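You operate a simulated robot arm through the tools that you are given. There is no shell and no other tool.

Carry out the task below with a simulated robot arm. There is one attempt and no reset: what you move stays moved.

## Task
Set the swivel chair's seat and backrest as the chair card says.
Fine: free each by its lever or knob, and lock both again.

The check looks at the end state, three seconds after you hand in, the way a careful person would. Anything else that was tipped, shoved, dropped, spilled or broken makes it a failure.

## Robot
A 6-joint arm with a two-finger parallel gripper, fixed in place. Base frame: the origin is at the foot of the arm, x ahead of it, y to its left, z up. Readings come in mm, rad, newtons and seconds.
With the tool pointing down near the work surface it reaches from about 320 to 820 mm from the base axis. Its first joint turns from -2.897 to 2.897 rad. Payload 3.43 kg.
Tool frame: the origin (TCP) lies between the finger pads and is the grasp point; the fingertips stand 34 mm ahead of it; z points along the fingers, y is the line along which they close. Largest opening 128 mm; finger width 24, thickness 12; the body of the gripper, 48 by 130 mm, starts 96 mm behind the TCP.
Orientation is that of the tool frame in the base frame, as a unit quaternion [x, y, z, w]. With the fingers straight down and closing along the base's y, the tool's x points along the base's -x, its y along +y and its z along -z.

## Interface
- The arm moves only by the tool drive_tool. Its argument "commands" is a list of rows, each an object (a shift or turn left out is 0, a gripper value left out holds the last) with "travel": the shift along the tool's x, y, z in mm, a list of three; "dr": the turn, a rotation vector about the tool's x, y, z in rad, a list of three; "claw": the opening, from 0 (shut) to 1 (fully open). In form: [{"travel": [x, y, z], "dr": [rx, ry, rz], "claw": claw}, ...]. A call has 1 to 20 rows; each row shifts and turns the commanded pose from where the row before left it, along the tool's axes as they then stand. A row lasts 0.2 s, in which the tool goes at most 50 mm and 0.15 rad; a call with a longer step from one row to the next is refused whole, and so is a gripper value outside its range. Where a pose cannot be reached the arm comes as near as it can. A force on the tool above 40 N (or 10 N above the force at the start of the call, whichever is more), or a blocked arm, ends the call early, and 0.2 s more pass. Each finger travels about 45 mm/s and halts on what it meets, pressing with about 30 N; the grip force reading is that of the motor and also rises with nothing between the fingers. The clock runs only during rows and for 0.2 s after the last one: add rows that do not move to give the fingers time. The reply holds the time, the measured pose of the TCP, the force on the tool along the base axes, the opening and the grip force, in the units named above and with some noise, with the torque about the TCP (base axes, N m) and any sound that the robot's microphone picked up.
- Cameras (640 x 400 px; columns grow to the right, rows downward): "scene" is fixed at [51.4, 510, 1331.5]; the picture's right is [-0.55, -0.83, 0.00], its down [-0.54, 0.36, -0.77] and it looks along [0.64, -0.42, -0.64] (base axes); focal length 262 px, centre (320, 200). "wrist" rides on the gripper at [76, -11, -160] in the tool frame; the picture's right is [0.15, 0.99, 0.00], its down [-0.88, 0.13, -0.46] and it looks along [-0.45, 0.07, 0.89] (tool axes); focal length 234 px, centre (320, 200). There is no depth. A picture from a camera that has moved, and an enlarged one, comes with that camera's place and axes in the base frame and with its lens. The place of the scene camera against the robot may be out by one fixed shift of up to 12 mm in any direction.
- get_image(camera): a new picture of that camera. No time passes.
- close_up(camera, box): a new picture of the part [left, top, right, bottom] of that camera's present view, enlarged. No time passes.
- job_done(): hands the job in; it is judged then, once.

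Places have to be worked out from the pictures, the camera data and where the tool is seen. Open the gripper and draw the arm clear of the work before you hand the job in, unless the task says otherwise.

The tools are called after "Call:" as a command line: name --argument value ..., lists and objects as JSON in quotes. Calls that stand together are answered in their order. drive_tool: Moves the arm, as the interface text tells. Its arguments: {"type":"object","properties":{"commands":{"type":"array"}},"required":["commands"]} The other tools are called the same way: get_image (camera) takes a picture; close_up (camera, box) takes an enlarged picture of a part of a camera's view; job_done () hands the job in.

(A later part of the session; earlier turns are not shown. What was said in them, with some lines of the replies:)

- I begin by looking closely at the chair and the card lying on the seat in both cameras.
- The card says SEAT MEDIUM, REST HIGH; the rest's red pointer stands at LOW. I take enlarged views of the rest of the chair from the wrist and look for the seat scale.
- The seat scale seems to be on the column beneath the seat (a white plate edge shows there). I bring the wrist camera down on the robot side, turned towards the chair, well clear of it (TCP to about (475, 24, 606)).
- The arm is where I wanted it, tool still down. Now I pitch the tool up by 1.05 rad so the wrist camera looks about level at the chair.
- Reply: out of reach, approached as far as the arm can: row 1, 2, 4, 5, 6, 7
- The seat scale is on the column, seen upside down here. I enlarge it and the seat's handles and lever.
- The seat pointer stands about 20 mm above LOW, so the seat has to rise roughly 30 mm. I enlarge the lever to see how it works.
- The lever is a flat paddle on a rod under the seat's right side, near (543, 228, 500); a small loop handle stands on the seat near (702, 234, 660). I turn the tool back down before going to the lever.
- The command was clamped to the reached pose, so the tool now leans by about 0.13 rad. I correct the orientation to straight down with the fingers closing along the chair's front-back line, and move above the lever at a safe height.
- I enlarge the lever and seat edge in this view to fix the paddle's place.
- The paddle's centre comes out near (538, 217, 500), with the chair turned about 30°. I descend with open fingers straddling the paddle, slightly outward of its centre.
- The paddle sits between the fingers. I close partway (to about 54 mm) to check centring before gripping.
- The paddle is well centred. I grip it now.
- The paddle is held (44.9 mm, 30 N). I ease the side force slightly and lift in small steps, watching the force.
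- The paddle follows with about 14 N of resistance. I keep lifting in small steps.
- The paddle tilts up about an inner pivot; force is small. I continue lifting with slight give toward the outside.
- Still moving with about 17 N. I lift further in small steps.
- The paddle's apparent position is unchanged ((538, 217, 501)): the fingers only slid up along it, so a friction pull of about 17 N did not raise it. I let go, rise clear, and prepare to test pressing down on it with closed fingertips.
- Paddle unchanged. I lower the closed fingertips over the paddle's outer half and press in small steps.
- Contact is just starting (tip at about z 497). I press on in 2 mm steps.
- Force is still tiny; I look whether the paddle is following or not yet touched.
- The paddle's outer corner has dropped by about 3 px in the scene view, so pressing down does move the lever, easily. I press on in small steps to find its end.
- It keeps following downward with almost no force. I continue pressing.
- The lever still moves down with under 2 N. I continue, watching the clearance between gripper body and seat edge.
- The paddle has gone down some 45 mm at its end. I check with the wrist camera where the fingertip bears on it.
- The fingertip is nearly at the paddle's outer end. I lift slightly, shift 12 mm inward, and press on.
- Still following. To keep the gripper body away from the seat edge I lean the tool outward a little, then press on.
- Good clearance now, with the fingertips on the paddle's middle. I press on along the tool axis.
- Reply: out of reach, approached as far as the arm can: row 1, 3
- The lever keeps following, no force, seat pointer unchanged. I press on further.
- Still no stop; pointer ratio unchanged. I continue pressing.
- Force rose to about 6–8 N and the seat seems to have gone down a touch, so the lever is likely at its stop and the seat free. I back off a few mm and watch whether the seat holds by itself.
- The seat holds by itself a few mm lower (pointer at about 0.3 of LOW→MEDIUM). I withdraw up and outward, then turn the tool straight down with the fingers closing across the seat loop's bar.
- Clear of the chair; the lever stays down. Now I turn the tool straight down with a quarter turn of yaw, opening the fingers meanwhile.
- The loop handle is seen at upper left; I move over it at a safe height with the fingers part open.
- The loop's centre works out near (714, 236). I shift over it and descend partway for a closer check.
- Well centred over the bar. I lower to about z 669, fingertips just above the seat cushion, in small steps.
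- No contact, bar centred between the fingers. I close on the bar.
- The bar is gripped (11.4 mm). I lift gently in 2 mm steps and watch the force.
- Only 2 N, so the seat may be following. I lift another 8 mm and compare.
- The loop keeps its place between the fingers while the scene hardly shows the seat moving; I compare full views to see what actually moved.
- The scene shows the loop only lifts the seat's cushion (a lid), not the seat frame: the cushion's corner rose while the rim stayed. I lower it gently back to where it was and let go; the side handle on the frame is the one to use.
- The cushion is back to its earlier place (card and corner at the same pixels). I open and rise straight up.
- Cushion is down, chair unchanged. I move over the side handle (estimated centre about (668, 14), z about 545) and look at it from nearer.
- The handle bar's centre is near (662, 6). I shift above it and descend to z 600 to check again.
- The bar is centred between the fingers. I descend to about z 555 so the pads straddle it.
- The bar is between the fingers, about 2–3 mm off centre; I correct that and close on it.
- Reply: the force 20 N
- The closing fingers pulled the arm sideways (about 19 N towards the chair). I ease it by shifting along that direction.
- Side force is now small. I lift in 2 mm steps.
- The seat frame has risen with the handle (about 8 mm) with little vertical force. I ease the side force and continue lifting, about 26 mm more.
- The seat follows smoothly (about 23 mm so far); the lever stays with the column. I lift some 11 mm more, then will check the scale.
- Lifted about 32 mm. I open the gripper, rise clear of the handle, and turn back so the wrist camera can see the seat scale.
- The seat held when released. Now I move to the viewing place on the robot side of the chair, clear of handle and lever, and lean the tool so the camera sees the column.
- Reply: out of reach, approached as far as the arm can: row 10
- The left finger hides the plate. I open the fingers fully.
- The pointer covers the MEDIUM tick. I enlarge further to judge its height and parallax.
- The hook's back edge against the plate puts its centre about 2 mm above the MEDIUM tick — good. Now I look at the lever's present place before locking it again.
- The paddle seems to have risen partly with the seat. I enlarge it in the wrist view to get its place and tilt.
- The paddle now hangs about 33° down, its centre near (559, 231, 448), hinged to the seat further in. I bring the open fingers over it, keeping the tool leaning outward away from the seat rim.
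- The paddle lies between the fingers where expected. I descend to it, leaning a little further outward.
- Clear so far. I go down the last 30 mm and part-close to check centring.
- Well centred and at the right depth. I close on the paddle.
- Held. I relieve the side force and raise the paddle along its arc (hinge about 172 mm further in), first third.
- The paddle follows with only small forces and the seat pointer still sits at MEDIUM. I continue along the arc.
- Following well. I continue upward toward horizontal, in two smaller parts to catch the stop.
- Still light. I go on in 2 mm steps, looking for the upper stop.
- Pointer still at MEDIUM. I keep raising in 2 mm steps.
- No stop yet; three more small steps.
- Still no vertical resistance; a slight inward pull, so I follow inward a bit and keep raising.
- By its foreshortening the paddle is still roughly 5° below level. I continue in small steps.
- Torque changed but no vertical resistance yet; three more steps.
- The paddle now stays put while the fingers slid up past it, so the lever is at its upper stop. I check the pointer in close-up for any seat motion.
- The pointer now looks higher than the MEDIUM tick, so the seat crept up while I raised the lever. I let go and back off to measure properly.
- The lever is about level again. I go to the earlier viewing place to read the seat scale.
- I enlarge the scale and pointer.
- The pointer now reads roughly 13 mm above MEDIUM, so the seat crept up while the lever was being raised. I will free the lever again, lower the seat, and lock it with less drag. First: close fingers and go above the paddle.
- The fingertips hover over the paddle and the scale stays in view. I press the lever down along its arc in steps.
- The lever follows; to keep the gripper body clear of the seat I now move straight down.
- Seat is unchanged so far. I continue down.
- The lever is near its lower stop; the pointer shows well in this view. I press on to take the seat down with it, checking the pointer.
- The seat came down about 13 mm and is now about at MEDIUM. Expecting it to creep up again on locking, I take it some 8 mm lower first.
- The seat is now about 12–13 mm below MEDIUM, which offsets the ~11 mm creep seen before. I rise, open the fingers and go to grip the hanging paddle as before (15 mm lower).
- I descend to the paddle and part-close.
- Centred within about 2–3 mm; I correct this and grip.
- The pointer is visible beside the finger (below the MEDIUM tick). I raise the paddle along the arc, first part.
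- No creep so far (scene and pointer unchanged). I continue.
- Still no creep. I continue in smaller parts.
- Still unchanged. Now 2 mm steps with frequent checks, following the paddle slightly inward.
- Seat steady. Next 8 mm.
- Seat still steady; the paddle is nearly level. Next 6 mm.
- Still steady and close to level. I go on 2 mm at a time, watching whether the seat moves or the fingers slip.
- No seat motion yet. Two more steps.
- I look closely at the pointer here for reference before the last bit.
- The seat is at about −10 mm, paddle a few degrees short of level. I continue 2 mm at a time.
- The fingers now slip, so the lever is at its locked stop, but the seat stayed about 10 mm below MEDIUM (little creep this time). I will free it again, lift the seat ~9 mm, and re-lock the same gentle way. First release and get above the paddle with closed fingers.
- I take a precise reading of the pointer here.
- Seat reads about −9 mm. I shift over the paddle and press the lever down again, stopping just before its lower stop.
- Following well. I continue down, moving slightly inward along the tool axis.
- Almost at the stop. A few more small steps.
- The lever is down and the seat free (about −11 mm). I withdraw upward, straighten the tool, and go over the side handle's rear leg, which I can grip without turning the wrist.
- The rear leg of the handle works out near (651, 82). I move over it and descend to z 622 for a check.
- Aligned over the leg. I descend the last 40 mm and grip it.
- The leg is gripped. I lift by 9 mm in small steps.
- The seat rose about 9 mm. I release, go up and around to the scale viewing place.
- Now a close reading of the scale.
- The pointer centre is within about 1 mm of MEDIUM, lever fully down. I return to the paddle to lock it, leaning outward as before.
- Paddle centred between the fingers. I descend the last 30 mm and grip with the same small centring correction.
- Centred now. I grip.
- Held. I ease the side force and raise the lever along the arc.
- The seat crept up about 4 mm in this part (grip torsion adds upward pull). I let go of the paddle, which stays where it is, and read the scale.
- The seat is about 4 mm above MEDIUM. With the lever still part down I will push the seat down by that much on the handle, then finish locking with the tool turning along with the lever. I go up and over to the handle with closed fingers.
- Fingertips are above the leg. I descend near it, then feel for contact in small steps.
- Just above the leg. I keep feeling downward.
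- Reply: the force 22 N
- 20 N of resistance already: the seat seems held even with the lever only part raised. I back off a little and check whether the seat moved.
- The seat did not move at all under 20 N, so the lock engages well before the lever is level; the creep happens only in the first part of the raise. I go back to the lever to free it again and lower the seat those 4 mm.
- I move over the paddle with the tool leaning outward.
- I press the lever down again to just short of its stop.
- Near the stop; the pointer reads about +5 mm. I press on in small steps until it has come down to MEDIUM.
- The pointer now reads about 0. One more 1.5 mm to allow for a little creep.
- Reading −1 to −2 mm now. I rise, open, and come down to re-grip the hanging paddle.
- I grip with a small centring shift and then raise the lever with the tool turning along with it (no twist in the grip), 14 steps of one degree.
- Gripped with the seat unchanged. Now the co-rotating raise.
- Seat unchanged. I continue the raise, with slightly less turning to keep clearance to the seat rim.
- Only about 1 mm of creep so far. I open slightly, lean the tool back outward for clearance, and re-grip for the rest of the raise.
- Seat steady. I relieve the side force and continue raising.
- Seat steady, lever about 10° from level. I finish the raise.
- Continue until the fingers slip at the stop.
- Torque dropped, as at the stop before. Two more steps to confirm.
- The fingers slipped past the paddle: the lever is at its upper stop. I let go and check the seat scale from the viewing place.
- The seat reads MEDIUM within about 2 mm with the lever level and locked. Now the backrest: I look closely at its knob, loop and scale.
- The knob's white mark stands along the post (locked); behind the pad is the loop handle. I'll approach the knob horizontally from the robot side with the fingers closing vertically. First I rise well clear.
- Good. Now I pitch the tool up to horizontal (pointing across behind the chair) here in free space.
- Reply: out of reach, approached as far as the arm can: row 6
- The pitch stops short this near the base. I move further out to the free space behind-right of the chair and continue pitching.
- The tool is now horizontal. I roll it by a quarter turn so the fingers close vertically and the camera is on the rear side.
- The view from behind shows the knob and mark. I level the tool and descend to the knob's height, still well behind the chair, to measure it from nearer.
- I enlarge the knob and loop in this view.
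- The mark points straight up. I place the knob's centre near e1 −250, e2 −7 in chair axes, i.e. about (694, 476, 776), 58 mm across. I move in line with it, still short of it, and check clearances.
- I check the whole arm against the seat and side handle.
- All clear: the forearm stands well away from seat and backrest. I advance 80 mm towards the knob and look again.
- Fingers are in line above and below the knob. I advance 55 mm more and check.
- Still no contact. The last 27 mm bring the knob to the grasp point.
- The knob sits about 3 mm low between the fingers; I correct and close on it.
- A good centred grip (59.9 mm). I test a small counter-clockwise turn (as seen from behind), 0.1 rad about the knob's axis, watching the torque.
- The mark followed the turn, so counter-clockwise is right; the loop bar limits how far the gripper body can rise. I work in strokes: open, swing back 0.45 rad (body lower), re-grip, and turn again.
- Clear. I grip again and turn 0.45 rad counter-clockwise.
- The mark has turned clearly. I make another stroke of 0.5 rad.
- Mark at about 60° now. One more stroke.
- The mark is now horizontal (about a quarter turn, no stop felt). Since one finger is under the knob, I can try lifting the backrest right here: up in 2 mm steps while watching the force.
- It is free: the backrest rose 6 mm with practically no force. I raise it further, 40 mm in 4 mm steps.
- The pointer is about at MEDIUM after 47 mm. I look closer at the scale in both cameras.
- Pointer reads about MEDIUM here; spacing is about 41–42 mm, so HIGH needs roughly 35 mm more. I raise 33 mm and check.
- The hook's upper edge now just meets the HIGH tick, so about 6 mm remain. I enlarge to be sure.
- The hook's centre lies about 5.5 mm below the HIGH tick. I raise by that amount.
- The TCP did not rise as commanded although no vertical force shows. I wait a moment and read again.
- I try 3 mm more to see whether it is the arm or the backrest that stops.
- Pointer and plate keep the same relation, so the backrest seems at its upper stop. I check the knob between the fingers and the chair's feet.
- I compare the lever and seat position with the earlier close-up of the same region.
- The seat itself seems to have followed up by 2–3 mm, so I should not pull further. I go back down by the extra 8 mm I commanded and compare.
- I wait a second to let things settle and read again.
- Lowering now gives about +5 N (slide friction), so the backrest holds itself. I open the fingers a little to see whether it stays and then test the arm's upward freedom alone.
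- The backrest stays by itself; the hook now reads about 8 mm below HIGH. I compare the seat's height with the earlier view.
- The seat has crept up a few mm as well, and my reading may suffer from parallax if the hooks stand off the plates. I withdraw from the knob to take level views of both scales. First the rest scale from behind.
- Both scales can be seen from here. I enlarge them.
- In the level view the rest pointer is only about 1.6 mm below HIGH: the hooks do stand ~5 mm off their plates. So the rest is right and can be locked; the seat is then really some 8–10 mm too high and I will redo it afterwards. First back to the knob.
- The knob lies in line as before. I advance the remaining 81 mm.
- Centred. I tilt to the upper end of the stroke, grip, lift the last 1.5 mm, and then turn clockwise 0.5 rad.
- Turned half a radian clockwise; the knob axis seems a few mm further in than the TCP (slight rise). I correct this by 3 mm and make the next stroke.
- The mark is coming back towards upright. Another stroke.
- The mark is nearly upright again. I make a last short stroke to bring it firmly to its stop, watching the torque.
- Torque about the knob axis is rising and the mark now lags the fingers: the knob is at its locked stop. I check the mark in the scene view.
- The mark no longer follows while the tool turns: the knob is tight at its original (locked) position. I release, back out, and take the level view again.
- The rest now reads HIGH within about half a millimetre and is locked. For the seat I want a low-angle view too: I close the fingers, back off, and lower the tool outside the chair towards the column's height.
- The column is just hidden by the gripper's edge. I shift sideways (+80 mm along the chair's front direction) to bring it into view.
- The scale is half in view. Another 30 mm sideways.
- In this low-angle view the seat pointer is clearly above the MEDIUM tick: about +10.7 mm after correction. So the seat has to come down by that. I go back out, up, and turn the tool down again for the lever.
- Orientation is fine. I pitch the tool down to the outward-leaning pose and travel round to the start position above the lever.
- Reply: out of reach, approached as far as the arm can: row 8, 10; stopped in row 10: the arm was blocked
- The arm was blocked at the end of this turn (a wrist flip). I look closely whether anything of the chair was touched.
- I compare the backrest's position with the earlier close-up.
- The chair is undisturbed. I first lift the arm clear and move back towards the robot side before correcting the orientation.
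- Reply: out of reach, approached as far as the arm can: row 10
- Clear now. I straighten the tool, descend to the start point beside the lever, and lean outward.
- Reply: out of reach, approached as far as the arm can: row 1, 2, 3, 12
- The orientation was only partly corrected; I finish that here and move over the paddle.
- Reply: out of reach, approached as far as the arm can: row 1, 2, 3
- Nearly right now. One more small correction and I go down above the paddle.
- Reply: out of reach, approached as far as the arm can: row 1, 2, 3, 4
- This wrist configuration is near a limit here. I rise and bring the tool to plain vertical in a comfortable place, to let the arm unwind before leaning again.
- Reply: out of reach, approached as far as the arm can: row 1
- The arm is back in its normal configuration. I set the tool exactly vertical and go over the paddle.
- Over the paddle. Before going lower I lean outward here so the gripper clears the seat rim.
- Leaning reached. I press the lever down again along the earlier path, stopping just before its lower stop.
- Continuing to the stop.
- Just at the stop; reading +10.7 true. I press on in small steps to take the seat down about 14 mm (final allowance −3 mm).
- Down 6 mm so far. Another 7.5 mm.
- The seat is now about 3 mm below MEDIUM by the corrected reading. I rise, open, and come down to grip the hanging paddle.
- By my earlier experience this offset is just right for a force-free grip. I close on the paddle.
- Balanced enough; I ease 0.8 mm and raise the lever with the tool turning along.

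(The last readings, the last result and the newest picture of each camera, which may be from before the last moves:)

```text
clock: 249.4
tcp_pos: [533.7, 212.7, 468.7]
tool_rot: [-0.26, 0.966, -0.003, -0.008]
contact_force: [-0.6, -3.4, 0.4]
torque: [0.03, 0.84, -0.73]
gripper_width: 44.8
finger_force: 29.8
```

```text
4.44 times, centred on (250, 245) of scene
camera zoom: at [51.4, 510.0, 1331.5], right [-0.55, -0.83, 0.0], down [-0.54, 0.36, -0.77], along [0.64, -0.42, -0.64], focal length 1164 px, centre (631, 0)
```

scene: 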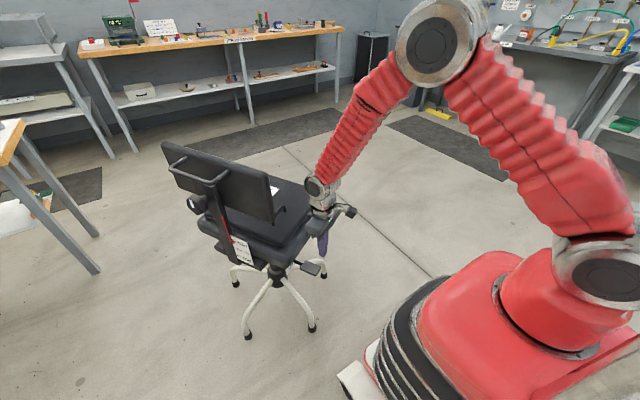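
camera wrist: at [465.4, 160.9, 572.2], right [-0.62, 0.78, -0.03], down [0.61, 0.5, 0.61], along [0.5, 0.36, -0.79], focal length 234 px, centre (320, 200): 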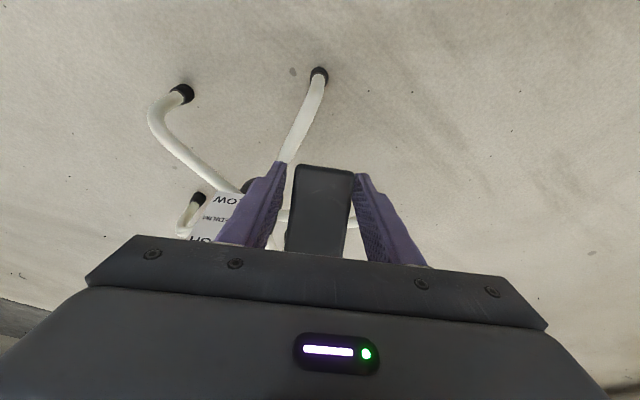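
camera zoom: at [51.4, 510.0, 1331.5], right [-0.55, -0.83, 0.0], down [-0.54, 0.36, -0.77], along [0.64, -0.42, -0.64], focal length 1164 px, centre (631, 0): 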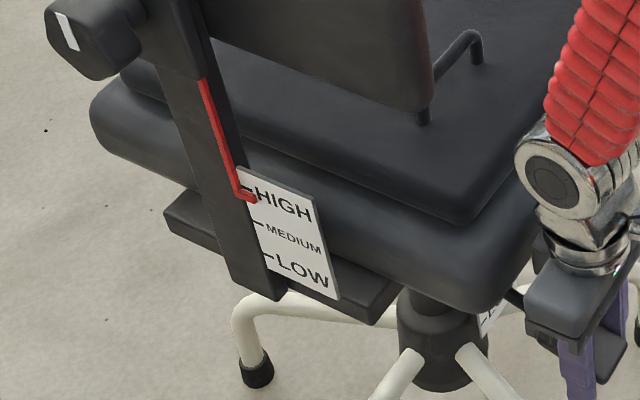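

Seat steady. I re-grip with outward lean as before and finish the raise.

Call:
drive_tool --commands '[{"claw": 0.47}, {}, {}, {"dr": [0, -0.1, 0]}, {"dr": [0, -0.1, 0]}, {"claw": 0.25}, {}, {}, {"travel": [0.54, 0, -2.96], "dr": [0, 0.0075, 0]}, {"travel": [0.54, 0, -2.96], "dr": [0, 0.0075, 0]}, {"travel": [0.5, 0, -2.96], "dr": [0, 0.0075, 0]}, {"travel": [0.45, 0, -2.96], "dr": [0, 0.0075, 0]}, {"travel": [0.4, 0, -2.97], "dr": [0, 0.0075, 0]}, {"travel": [0.35, 0, -2.97], "dr": [0, 0.0075, 0]}, {"travel": [0.3, 0, -2.97], "dr": [0, 0.0075, 0]}, {"travel": [0.25, 0, -2.98], "dr": [0, 0.0075, 0]}, {"travel": [0.2, 0, -2.98], "dr": [0, 0.0075, 0]}, {"travel": [0.15, 0, -2.98], "dr": [0, 0.0075, 0]}]'

Call:
close_up --camera "scene" --box '[200, 200, 300, 290]'

Call:
close_up --camera "wrist" --box '[180, 140, 380, 260]'

```text
clock: 253.2
tcp_pos: [526.0, 212.8, 496.7]
tool_rot: [-0.259, 0.964, 0.014, 0.05]
contact_force: [14.9, -7.1, 0.0]
torque: [-0.24, 0.86, -0.73]
gripper_width: 45.1
finger_force: 29.6
out of reach, approached as far as the arm can: row 5
```

```text
4.44 times, centred on (250, 245) of scene
camera zoom: at [51.4, 510.0, 1331.5], right [-0.55, -0.83, 0.0], down [-0.54, 0.36, -0.77], along [0.64, -0.42, -0.64], focal length 1164 px, centre (631, 0)
```

zoom: 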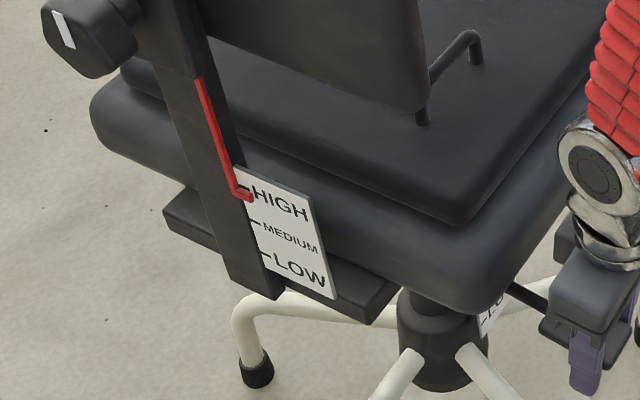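

```text
3.20 times, centred on (280, 200) of wrist
camera zoom: at [451.7, 157.4, 647.8], right [-0.62, 0.78, -0.02], down [0.65, 0.53, 0.55], along [0.44, 0.33, -0.84], focal length 749 px, centre (448, 200)
```

zoom: 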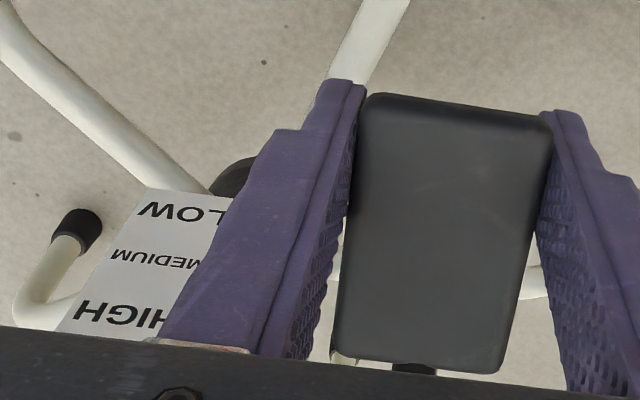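

There is some side force; I relieve it and finish raising to the stop.

Call:
drive_tool --commands '[{"travel": [-1.2, -2, 0]}, {"travel": [0.1, 0, -2.98]}, {"travel": [0.1, 0, -2.98]}, {"travel": [0.05, 0, -2.98]}, {"travel": [0, 0, -2.98]}, {"travel": [-0.1, 0, -2.98]}, {"travel": [-0.1, 0, -2.98]}, {"travel": [-0.15, 0, -2.98]}, {"travel": [-0.2, 0, -2.98]}]'

Call:
close_up --camera "wrist" --box '[180, 140, 380, 260]'

Call:
close_up --camera "scene" --box '[200, 200, 300, 290]'

```text
clock: 255.2
tcp_pos: [527.8, 210.9, 522.5]
tool_rot: [-0.259, 0.964, 0.014, 0.052]
contact_force: [-3.3, -0.2, -6.4]
torque: [-0.41, 0.78, -0.7]
gripper_width: 44.8
finger_force: 29.8
```

```text
3.20 times, centred on (280, 200) of wrist
camera zoom: at [451.7, 156.3, 673.3], right [-0.62, 0.78, -0.02], down [0.65, 0.53, 0.55], along [0.44, 0.33, -0.84], focal length 749 px, centre (448, 200)
```

zoom: 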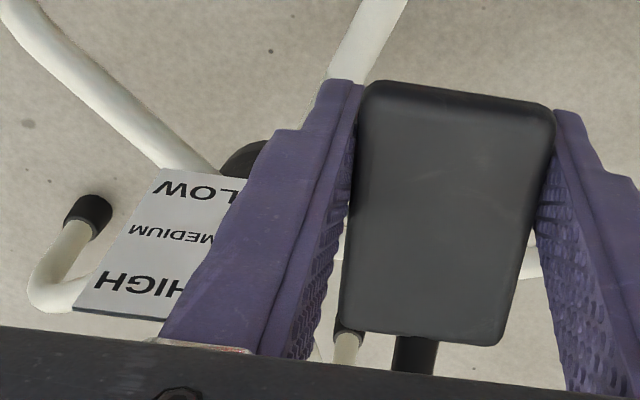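

```text
4.44 times, centred on (250, 245) of scene
camera zoom: at [51.4, 510.0, 1331.5], right [-0.55, -0.83, 0.0], down [-0.54, 0.36, -0.77], along [0.64, -0.42, -0.64], focal length 1164 px, centre (631, 0)
```

zoom: 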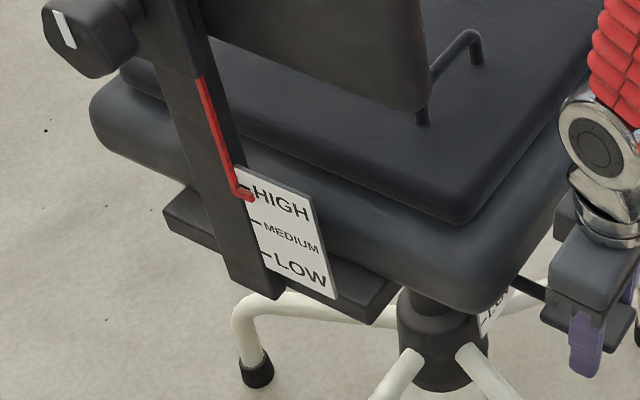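

Nearly there; a few more small steps to the stop.

Call:
drive_tool --commands '[{"travel": [-0.3, 0, -2.5]}, {"travel": [-0.3, 0, -2.5]}, {"travel": [-0.3, 0, -2.5]}]'

Call:
close_up --camera "wrist" --box '[180, 140, 380, 260]'

Call:
close_up --camera "scene" --box '[270, 220, 350, 290]'

```text
clock: 256.0
tcp_pos: [525.5, 210.3, 529.7]
tool_rot: [-0.259, 0.964, 0.014, 0.051]
contact_force: [-2.8, 0.9, -5.7]
torque: [-0.37, 0.73, -0.72]
gripper_width: 44.6
finger_force: 29.7
```

```text
3.20 times, centred on (280, 200) of wrist
camera zoom: at [451.8, 155.9, 680.0], right [-0.62, 0.78, -0.02], down [0.65, 0.53, 0.55], along [0.44, 0.33, -0.84], focal length 749 px, centre (448, 200)
```

zoom: 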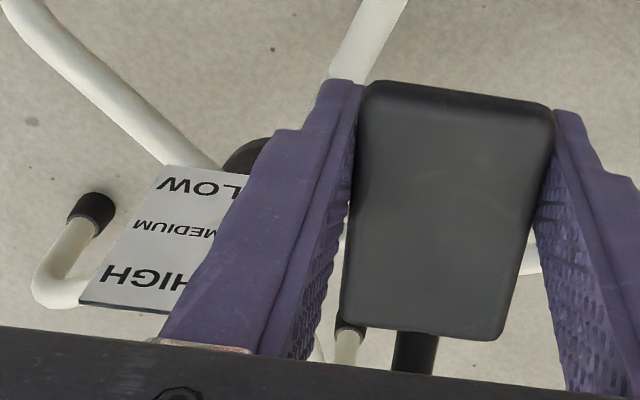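

```text
5.71 times, centred on (310, 255) of scene
camera zoom: at [51.4, 510.0, 1331.5], right [-0.55, -0.83, 0.0], down [-0.54, 0.36, -0.77], along [0.64, -0.42, -0.64], focal length 1496 px, centre (377, -114)
```

zoom: 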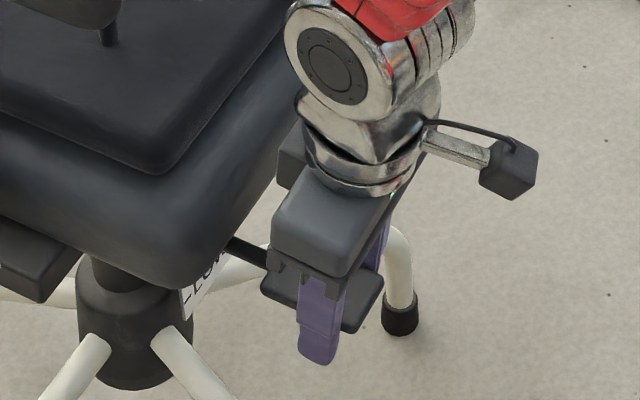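

Two more steps to see the slip at the stop.

Call:
drive_tool --commands '[{"travel": [-0.3, 0, -2.5]}, {"travel": [-0.3, 0, -2.5]}]'

Call:
close_up --camera "wrist" --box '[180, 140, 380, 260]'

Call:
close_up --camera "scene" --box '[200, 200, 300, 290]'

```text
clock: 256.6
tcp_pos: [525.9, 210.9, 533.9]
tool_rot: [-0.259, 0.965, 0.014, 0.051]
contact_force: [0.3, -3.9, -21.7]
torque: [-0.11, -0.18, -0.79]
gripper_width: 45.0
finger_force: 29.7
```

```text
3.20 times, centred on (280, 200) of wrist
camera zoom: at [451.8, 155.9, 684.7], right [-0.62, 0.78, -0.02], down [0.65, 0.53, 0.55], along [0.44, 0.33, -0.84], focal length 749 px, centre (448, 200)
```

zoom: 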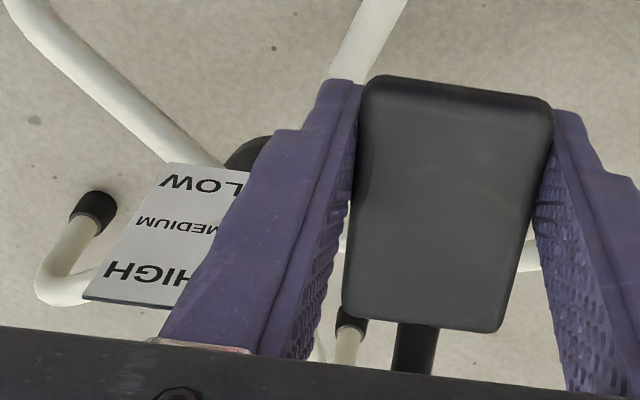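

```text
4.44 times, centred on (250, 245) of scene
camera zoom: at [51.4, 510.0, 1331.5], right [-0.55, -0.83, 0.0], down [-0.54, 0.36, -0.77], along [0.64, -0.42, -0.64], focal length 1164 px, centre (631, 0)
```

zoom: 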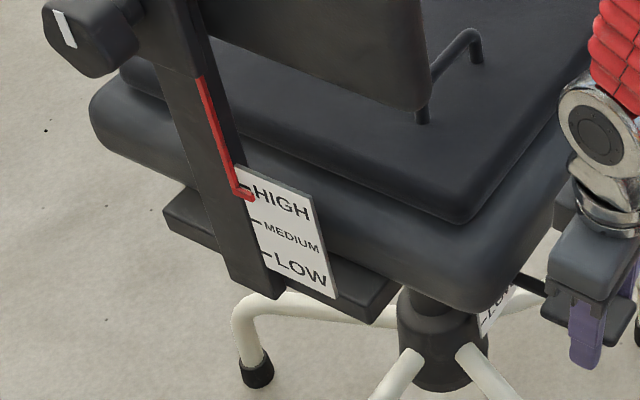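

Now there is a firm 22 N at the stop: the lever is up and the seat locked. I release, back off and read the seat scale.

Call:
drive_tool --commands '[{"travel": [0, 0, 2]}, {"claw": 0.6}, {}, {}, {"travel": [3, 0, -40]}, {"travel": [3, 0, -40]}, {"travel": [17, -35, 0], "claw": 1.0}, {"travel": [17, -35, 0]}, {"travel": [0, 0, 40]}, {"travel": [0, 0, 20]}, {}]'

Call:
get_image --camera "wrist"

Call:
get_image --camera "scene"

```text
clock: 259.0
tcp_pos: [526.9, 130.0, 546.7]
tool_rot: [-0.259, 0.964, 0.013, 0.052]
contact_force: [0.8, -0.1, 0.0]
torque: [0.03, 0.02, -0.03]
gripper_width: 128.0
finger_force: 0.0
```

```text
taken
camera wrist: at [451.8, 75.2, 697.8], right [-0.62, 0.78, -0.02], down [0.65, 0.53, 0.55], along [0.44, 0.33, -0.84], focal length 234 px, centre (320, 200)
```

wrist: 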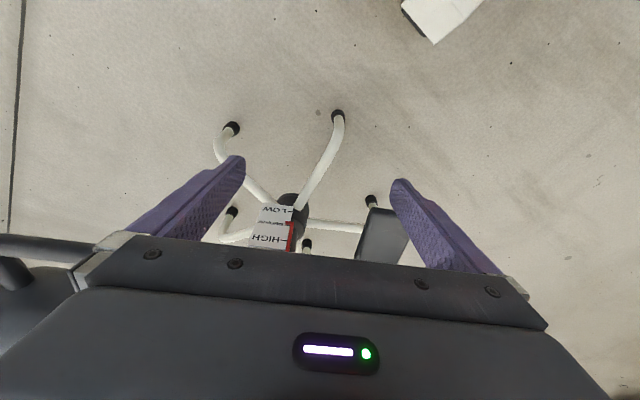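

```text
taken
```

scene: 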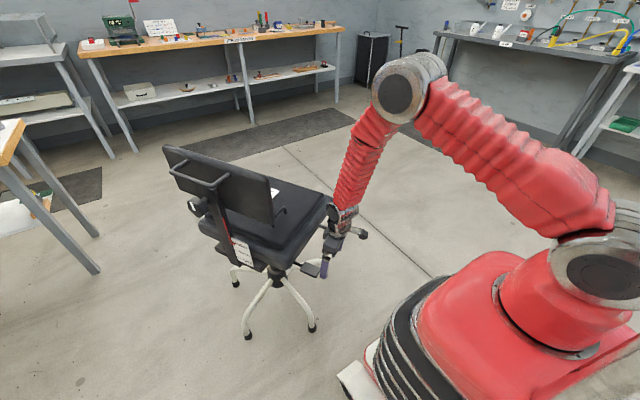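

Call:
close_up --camera "wrist" --box '[278, 210, 306, 232]'

Call:
close_up --camera "wrist" --box '[245, 190, 325, 250]'

Call:
close_up --camera "scene" --box '[160, 140, 360, 345]'

```text
16.00 times, centred on (292, 221) of wrist
camera zoom: at [451.8, 75.2, 697.8], right [-0.62, 0.78, -0.02], down [0.65, 0.53, 0.55], along [0.44, 0.33, -0.84], focal length 3747 px, centre (768, -136)
```

zoom: 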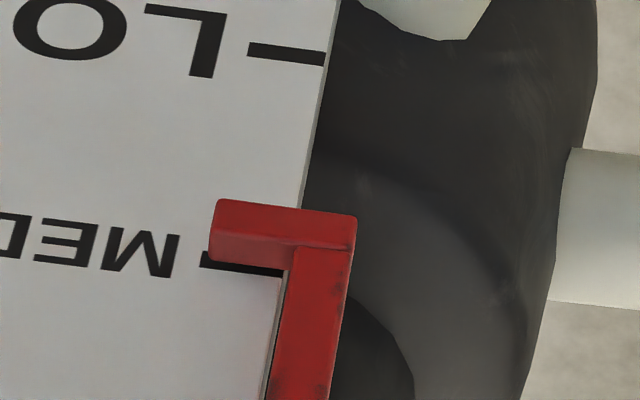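

```text
6.67 times, centred on (285, 220) of wrist
camera zoom: at [451.8, 75.2, 697.8], right [-0.62, 0.78, -0.02], down [0.65, 0.53, 0.55], along [0.44, 0.33, -0.84], focal length 1561 px, centre (553, 67)
```

zoom: 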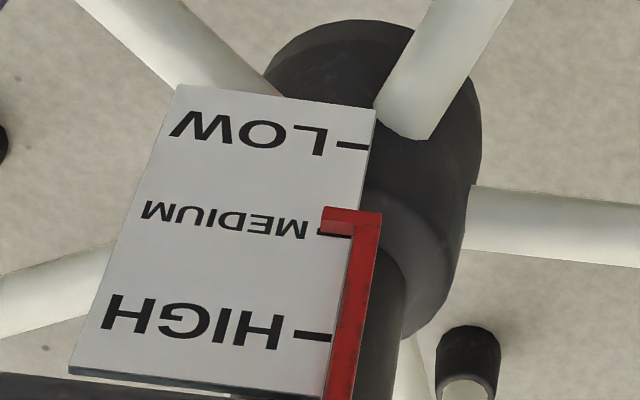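

```text
1.95 times, centred on (260, 242) of scene
camera zoom: at [51.4, 510.0, 1331.5], right [-0.55, -0.83, 0.0], down [-0.54, 0.36, -0.77], along [0.64, -0.42, -0.64], focal length 511 px, centre (437, 117)
```

zoom: 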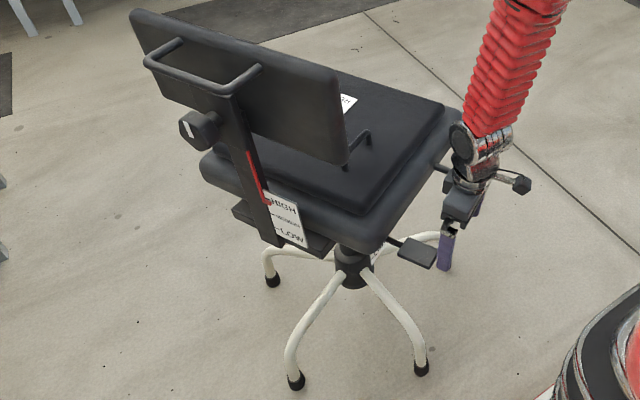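

Apparent reading about −1.5 to −3.5 mm, i.e. close to 0 after the stand-off correction. To pin the correction down I take the same scale from a lower and a higher camera position.

Call:
drive_tool --commands '[{"travel": [4, 0, 36]}, {"travel": [4, 0, 36]}, {"travel": [4, 0, 36]}]'

Call:
get_image --camera "wrist"

```text
clock: 259.8
tcp_pos: [526.9, 128.6, 437.5]
tool_rot: [-0.26, 0.964, 0.013, 0.052]
contact_force: [-0.2, -0.8, -0.3]
torque: [-0.03, -0.01, -0.01]
gripper_width: 128.1
finger_force: 0.0
```

```text
taken
camera wrist: at [451.8, 73.4, 588.6], right [-0.62, 0.78, -0.02], down [0.65, 0.53, 0.55], along [0.44, 0.33, -0.84], focal length 234 px, centre (320, 200)
```

wrist: 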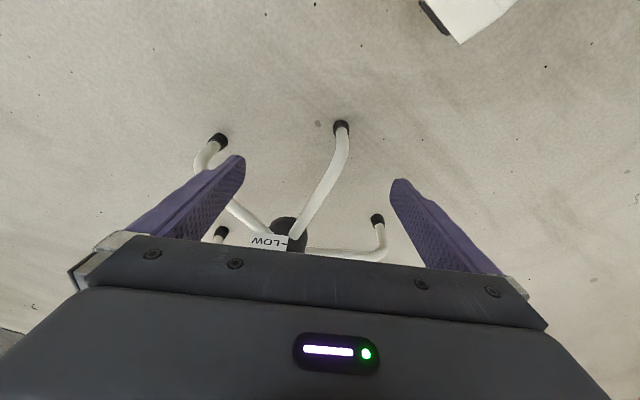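

MEDIUM is hidden here; I lean the tool further out if the arm allows.

Call:
drive_tool --commands '[{"dr": [0, -0.12, 0]}, {"dr": [0, -0.12, 0]}]'

Call:
get_image --camera "wrist"

```text
clock: 260.4
tcp_pos: [533.4, 106.4, 436.2]
tool_rot: [-0.256, 0.959, -0.01, 0.124]
contact_force: [0.3, -0.3, 0.1]
torque: [0.0, -0.02, 0.0]
gripper_width: 128.0
finger_force: 0.1
out of reach, approached as far as the arm can: row 1, 2
```

```text
taken
camera wrist: at [435.2, 54.1, 574.1], right [-0.61, 0.79, -0.12], down [0.56, 0.53, 0.63], along [0.56, 0.32, -0.76], focal length 234 px, centre (320, 200)
```

wrist: 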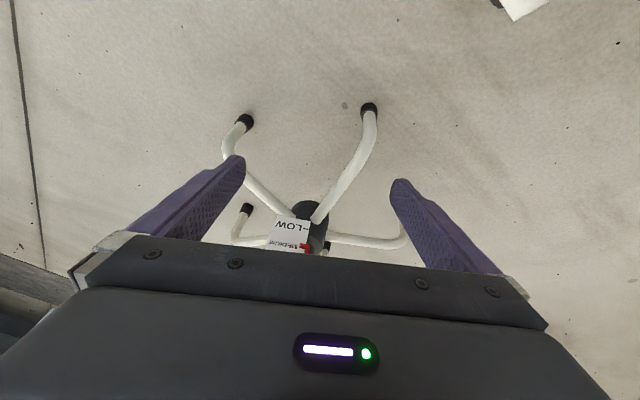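

Now MEDIUM and the hook are visible from a lower angle; I enlarge.

Call:
close_up --camera "wrist" --box '[260, 210, 330, 258]'

Call:
close_up --camera "wrist" --box '[288, 232, 320, 256]'

```text
8.33 times, centred on (295, 234) of wrist
camera zoom: at [435.2, 54.1, 574.1], right [-0.61, 0.79, -0.12], down [0.56, 0.53, 0.63], along [0.56, 0.32, -0.76], focal length 1951 px, centre (528, -83)
```

zoom: 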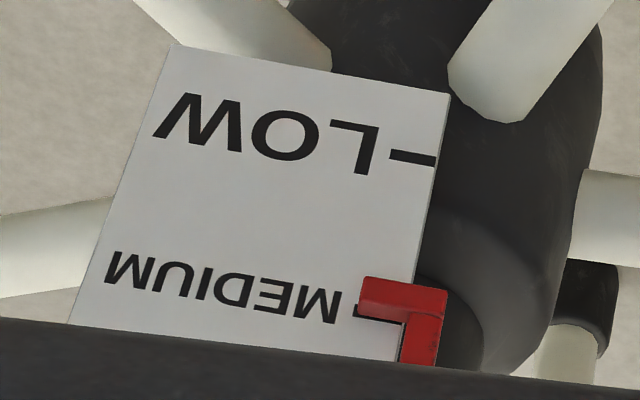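

```text
16.00 times, centred on (304, 244) of wrist
camera zoom: at [435.2, 54.1, 574.1], right [-0.61, 0.79, -0.12], down [0.56, 0.53, 0.63], along [0.56, 0.32, -0.76], focal length 3747 px, centre (576, -504)
```

zoom: 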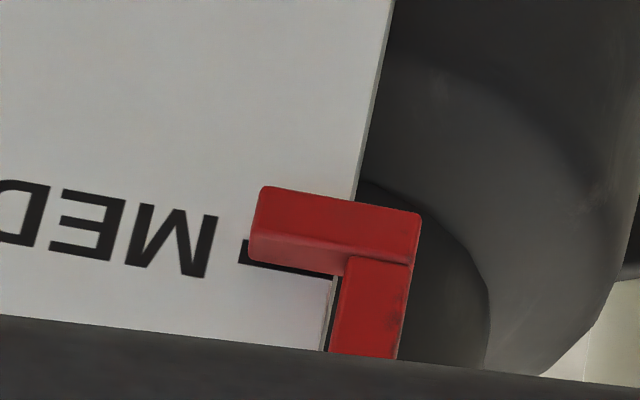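

The readings from 37° and 48° bracket the pointer at about 0 to +2 mm: the seat is at MEDIUM, lever up and locked; the rest is at HIGH with its knob tight. I now withdraw the open gripper upward and away from the chair.

Call:
drive_tool --commands '[{"travel": [0, 0, -45]}, {"travel": [0, 0, -45]}, {"travel": [0, 0, -45]}, {"travel": [0, 0, -45]}, {"travel": [0, 0, -45]}, {"travel": [0, 0, -45]}, {"dr": [0, 0.12, 0]}, {"dr": [0, 0.12, 0]}, {"travel": [0, 0, -45]}, {"travel": [0, 0, -45]}, {"travel": [0, 0, -45]}, {"travel": [0, 0, -45]}]'

Call:
get_image --camera "scene"

Call:
get_image --camera "wrist"

```text
clock: 263.0
tcp_pos: [428.9, 76.0, 872.9]
tool_rot: [-0.26, 0.964, 0.014, 0.052]
contact_force: [0.3, -0.3, 0.5]
torque: [0.02, 0.04, 0.01]
gripper_width: 128.0
finger_force: 0.1
out of reach, approached as far as the arm can: row 8, 9
```

```text
taken
```

scene: 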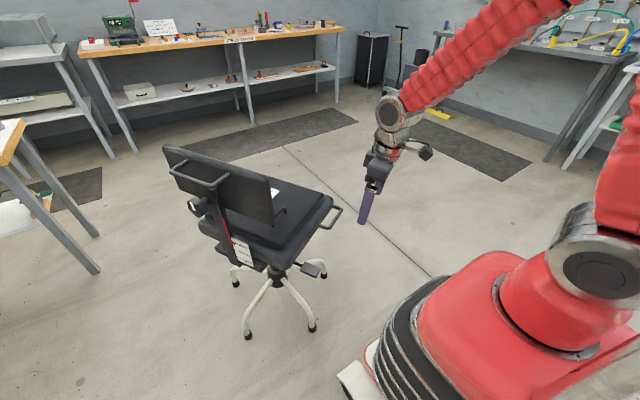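

```text
taken
camera wrist: at [355.0, 21.6, 1023.2], right [-0.62, 0.78, -0.02], down [0.65, 0.53, 0.55], along [0.44, 0.33, -0.84], focal length 234 px, centre (320, 200)
```

wrist: 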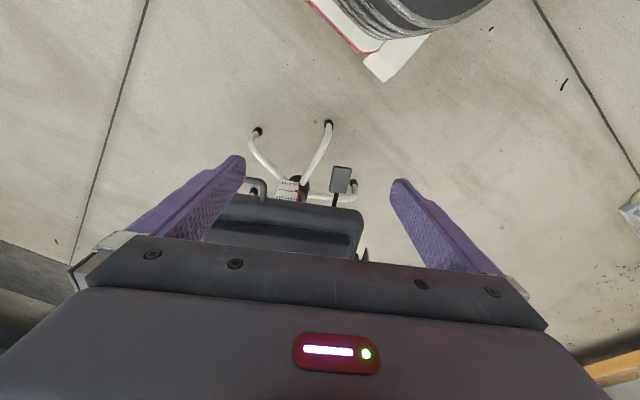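

The arm is clear. I take final close-ups of the whole chair, its card, lever, knob and scales.

Call:
close_up --camera "scene" --box '[150, 130, 350, 345]'

Call:
close_up --camera "scene" --box '[215, 225, 275, 275]'

Call:
close_up --camera "scene" --box '[270, 235, 340, 295]'

Call:
close_up --camera "wrist" --box '[265, 170, 315, 210]'

```text
1.86 times, centred on (250, 238) of scene
camera zoom: at [51.4, 510.0, 1331.5], right [-0.55, -0.83, 0.0], down [-0.54, 0.36, -0.77], along [0.64, -0.42, -0.64], focal length 487 px, centre (450, 130)
```

zoom: 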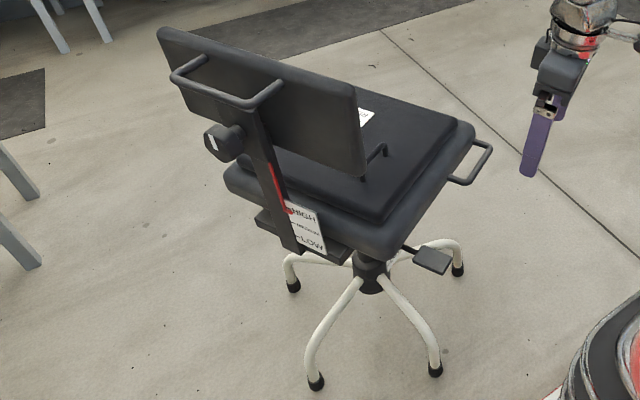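

```text
8.00 times, centred on (245, 250) of scene
camera zoom: at [51.4, 510.0, 1331.5], right [-0.55, -0.83, 0.0], down [-0.54, 0.36, -0.77], along [0.64, -0.42, -0.64], focal length 2094 px, centre (920, -200)
```

zoom: 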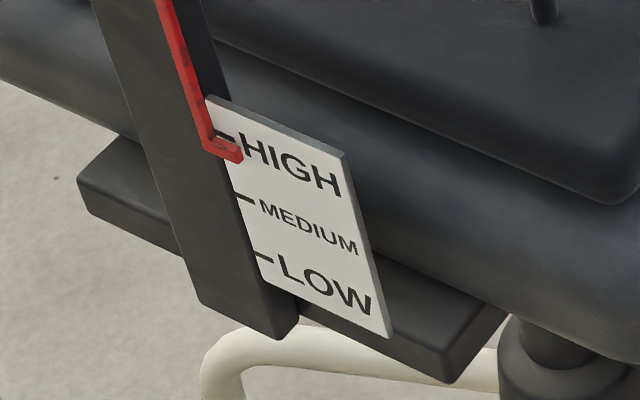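

```text
6.67 times, centred on (305, 265) of scene
camera zoom: at [51.4, 510.0, 1331.5], right [-0.55, -0.83, 0.0], down [-0.54, 0.36, -0.77], along [0.64, -0.42, -0.64], focal length 1745 px, centre (420, -233)
```

zoom: 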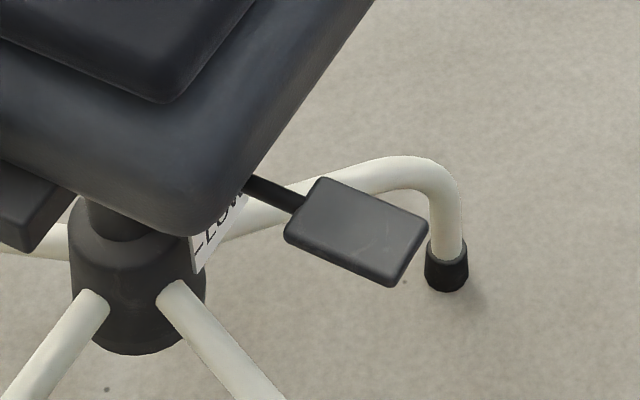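

```text
10.00 times, centred on (290, 190) of wrist
camera zoom: at [355.0, 21.6, 1023.2], right [-0.62, 0.78, -0.02], down [0.65, 0.53, 0.55], along [0.44, 0.33, -0.84], focal length 2342 px, centre (620, 300)
```

zoom: 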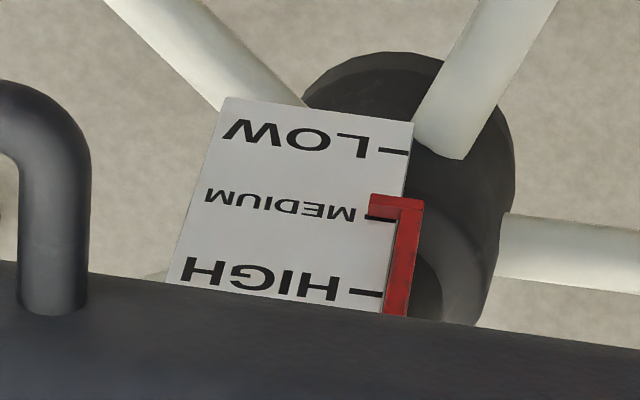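

Everything checks out. The lever is level as at the start. The knob mark is upright. The seat pointer sits on MEDIUM and the rest pointer on HIGH. The feet and card are in place, and the gripper is open and clear, so I hand the job in.

Call:
job_done

```text
The job is handed in.
```

I set the chair as its card says, seat at MEDIUM and backrest at HIGH, with both locked again, and handed the job in.

- **Seat:** the pointer reads MEDIUM to within about 3 mm. I can't place it more exactly because the hook stands a few millimetres off its scale plate. The lever is back up at its stop. It took about 22 N of upward pull there without the seat moving.
- **Backrest:** a level view showed the pointer about half a millimetre below HIGH. The knob is turned back to its stop with the white mark upright, as at the start. I did not load-test this lock.
- **Other contact:**
  - I first lifted the seat cushion about 13 mm by its loop handle, thinking it was the seat handle, and set it back down where it was.
  - The arm was blocked once during a wrist turn. Close-ups afterwards showed the chair had not moved.
- **End state:** the chair's feet are where they started. The card should still be on the seat; only its edge shows behind the raised backrest. The gripper is open and clear of the chair.

The seat took several tries because it crept up as I raised the lever to lock it. It also rose a few millimetres while I was lifting the backrest, so I reset and re-locked it last.
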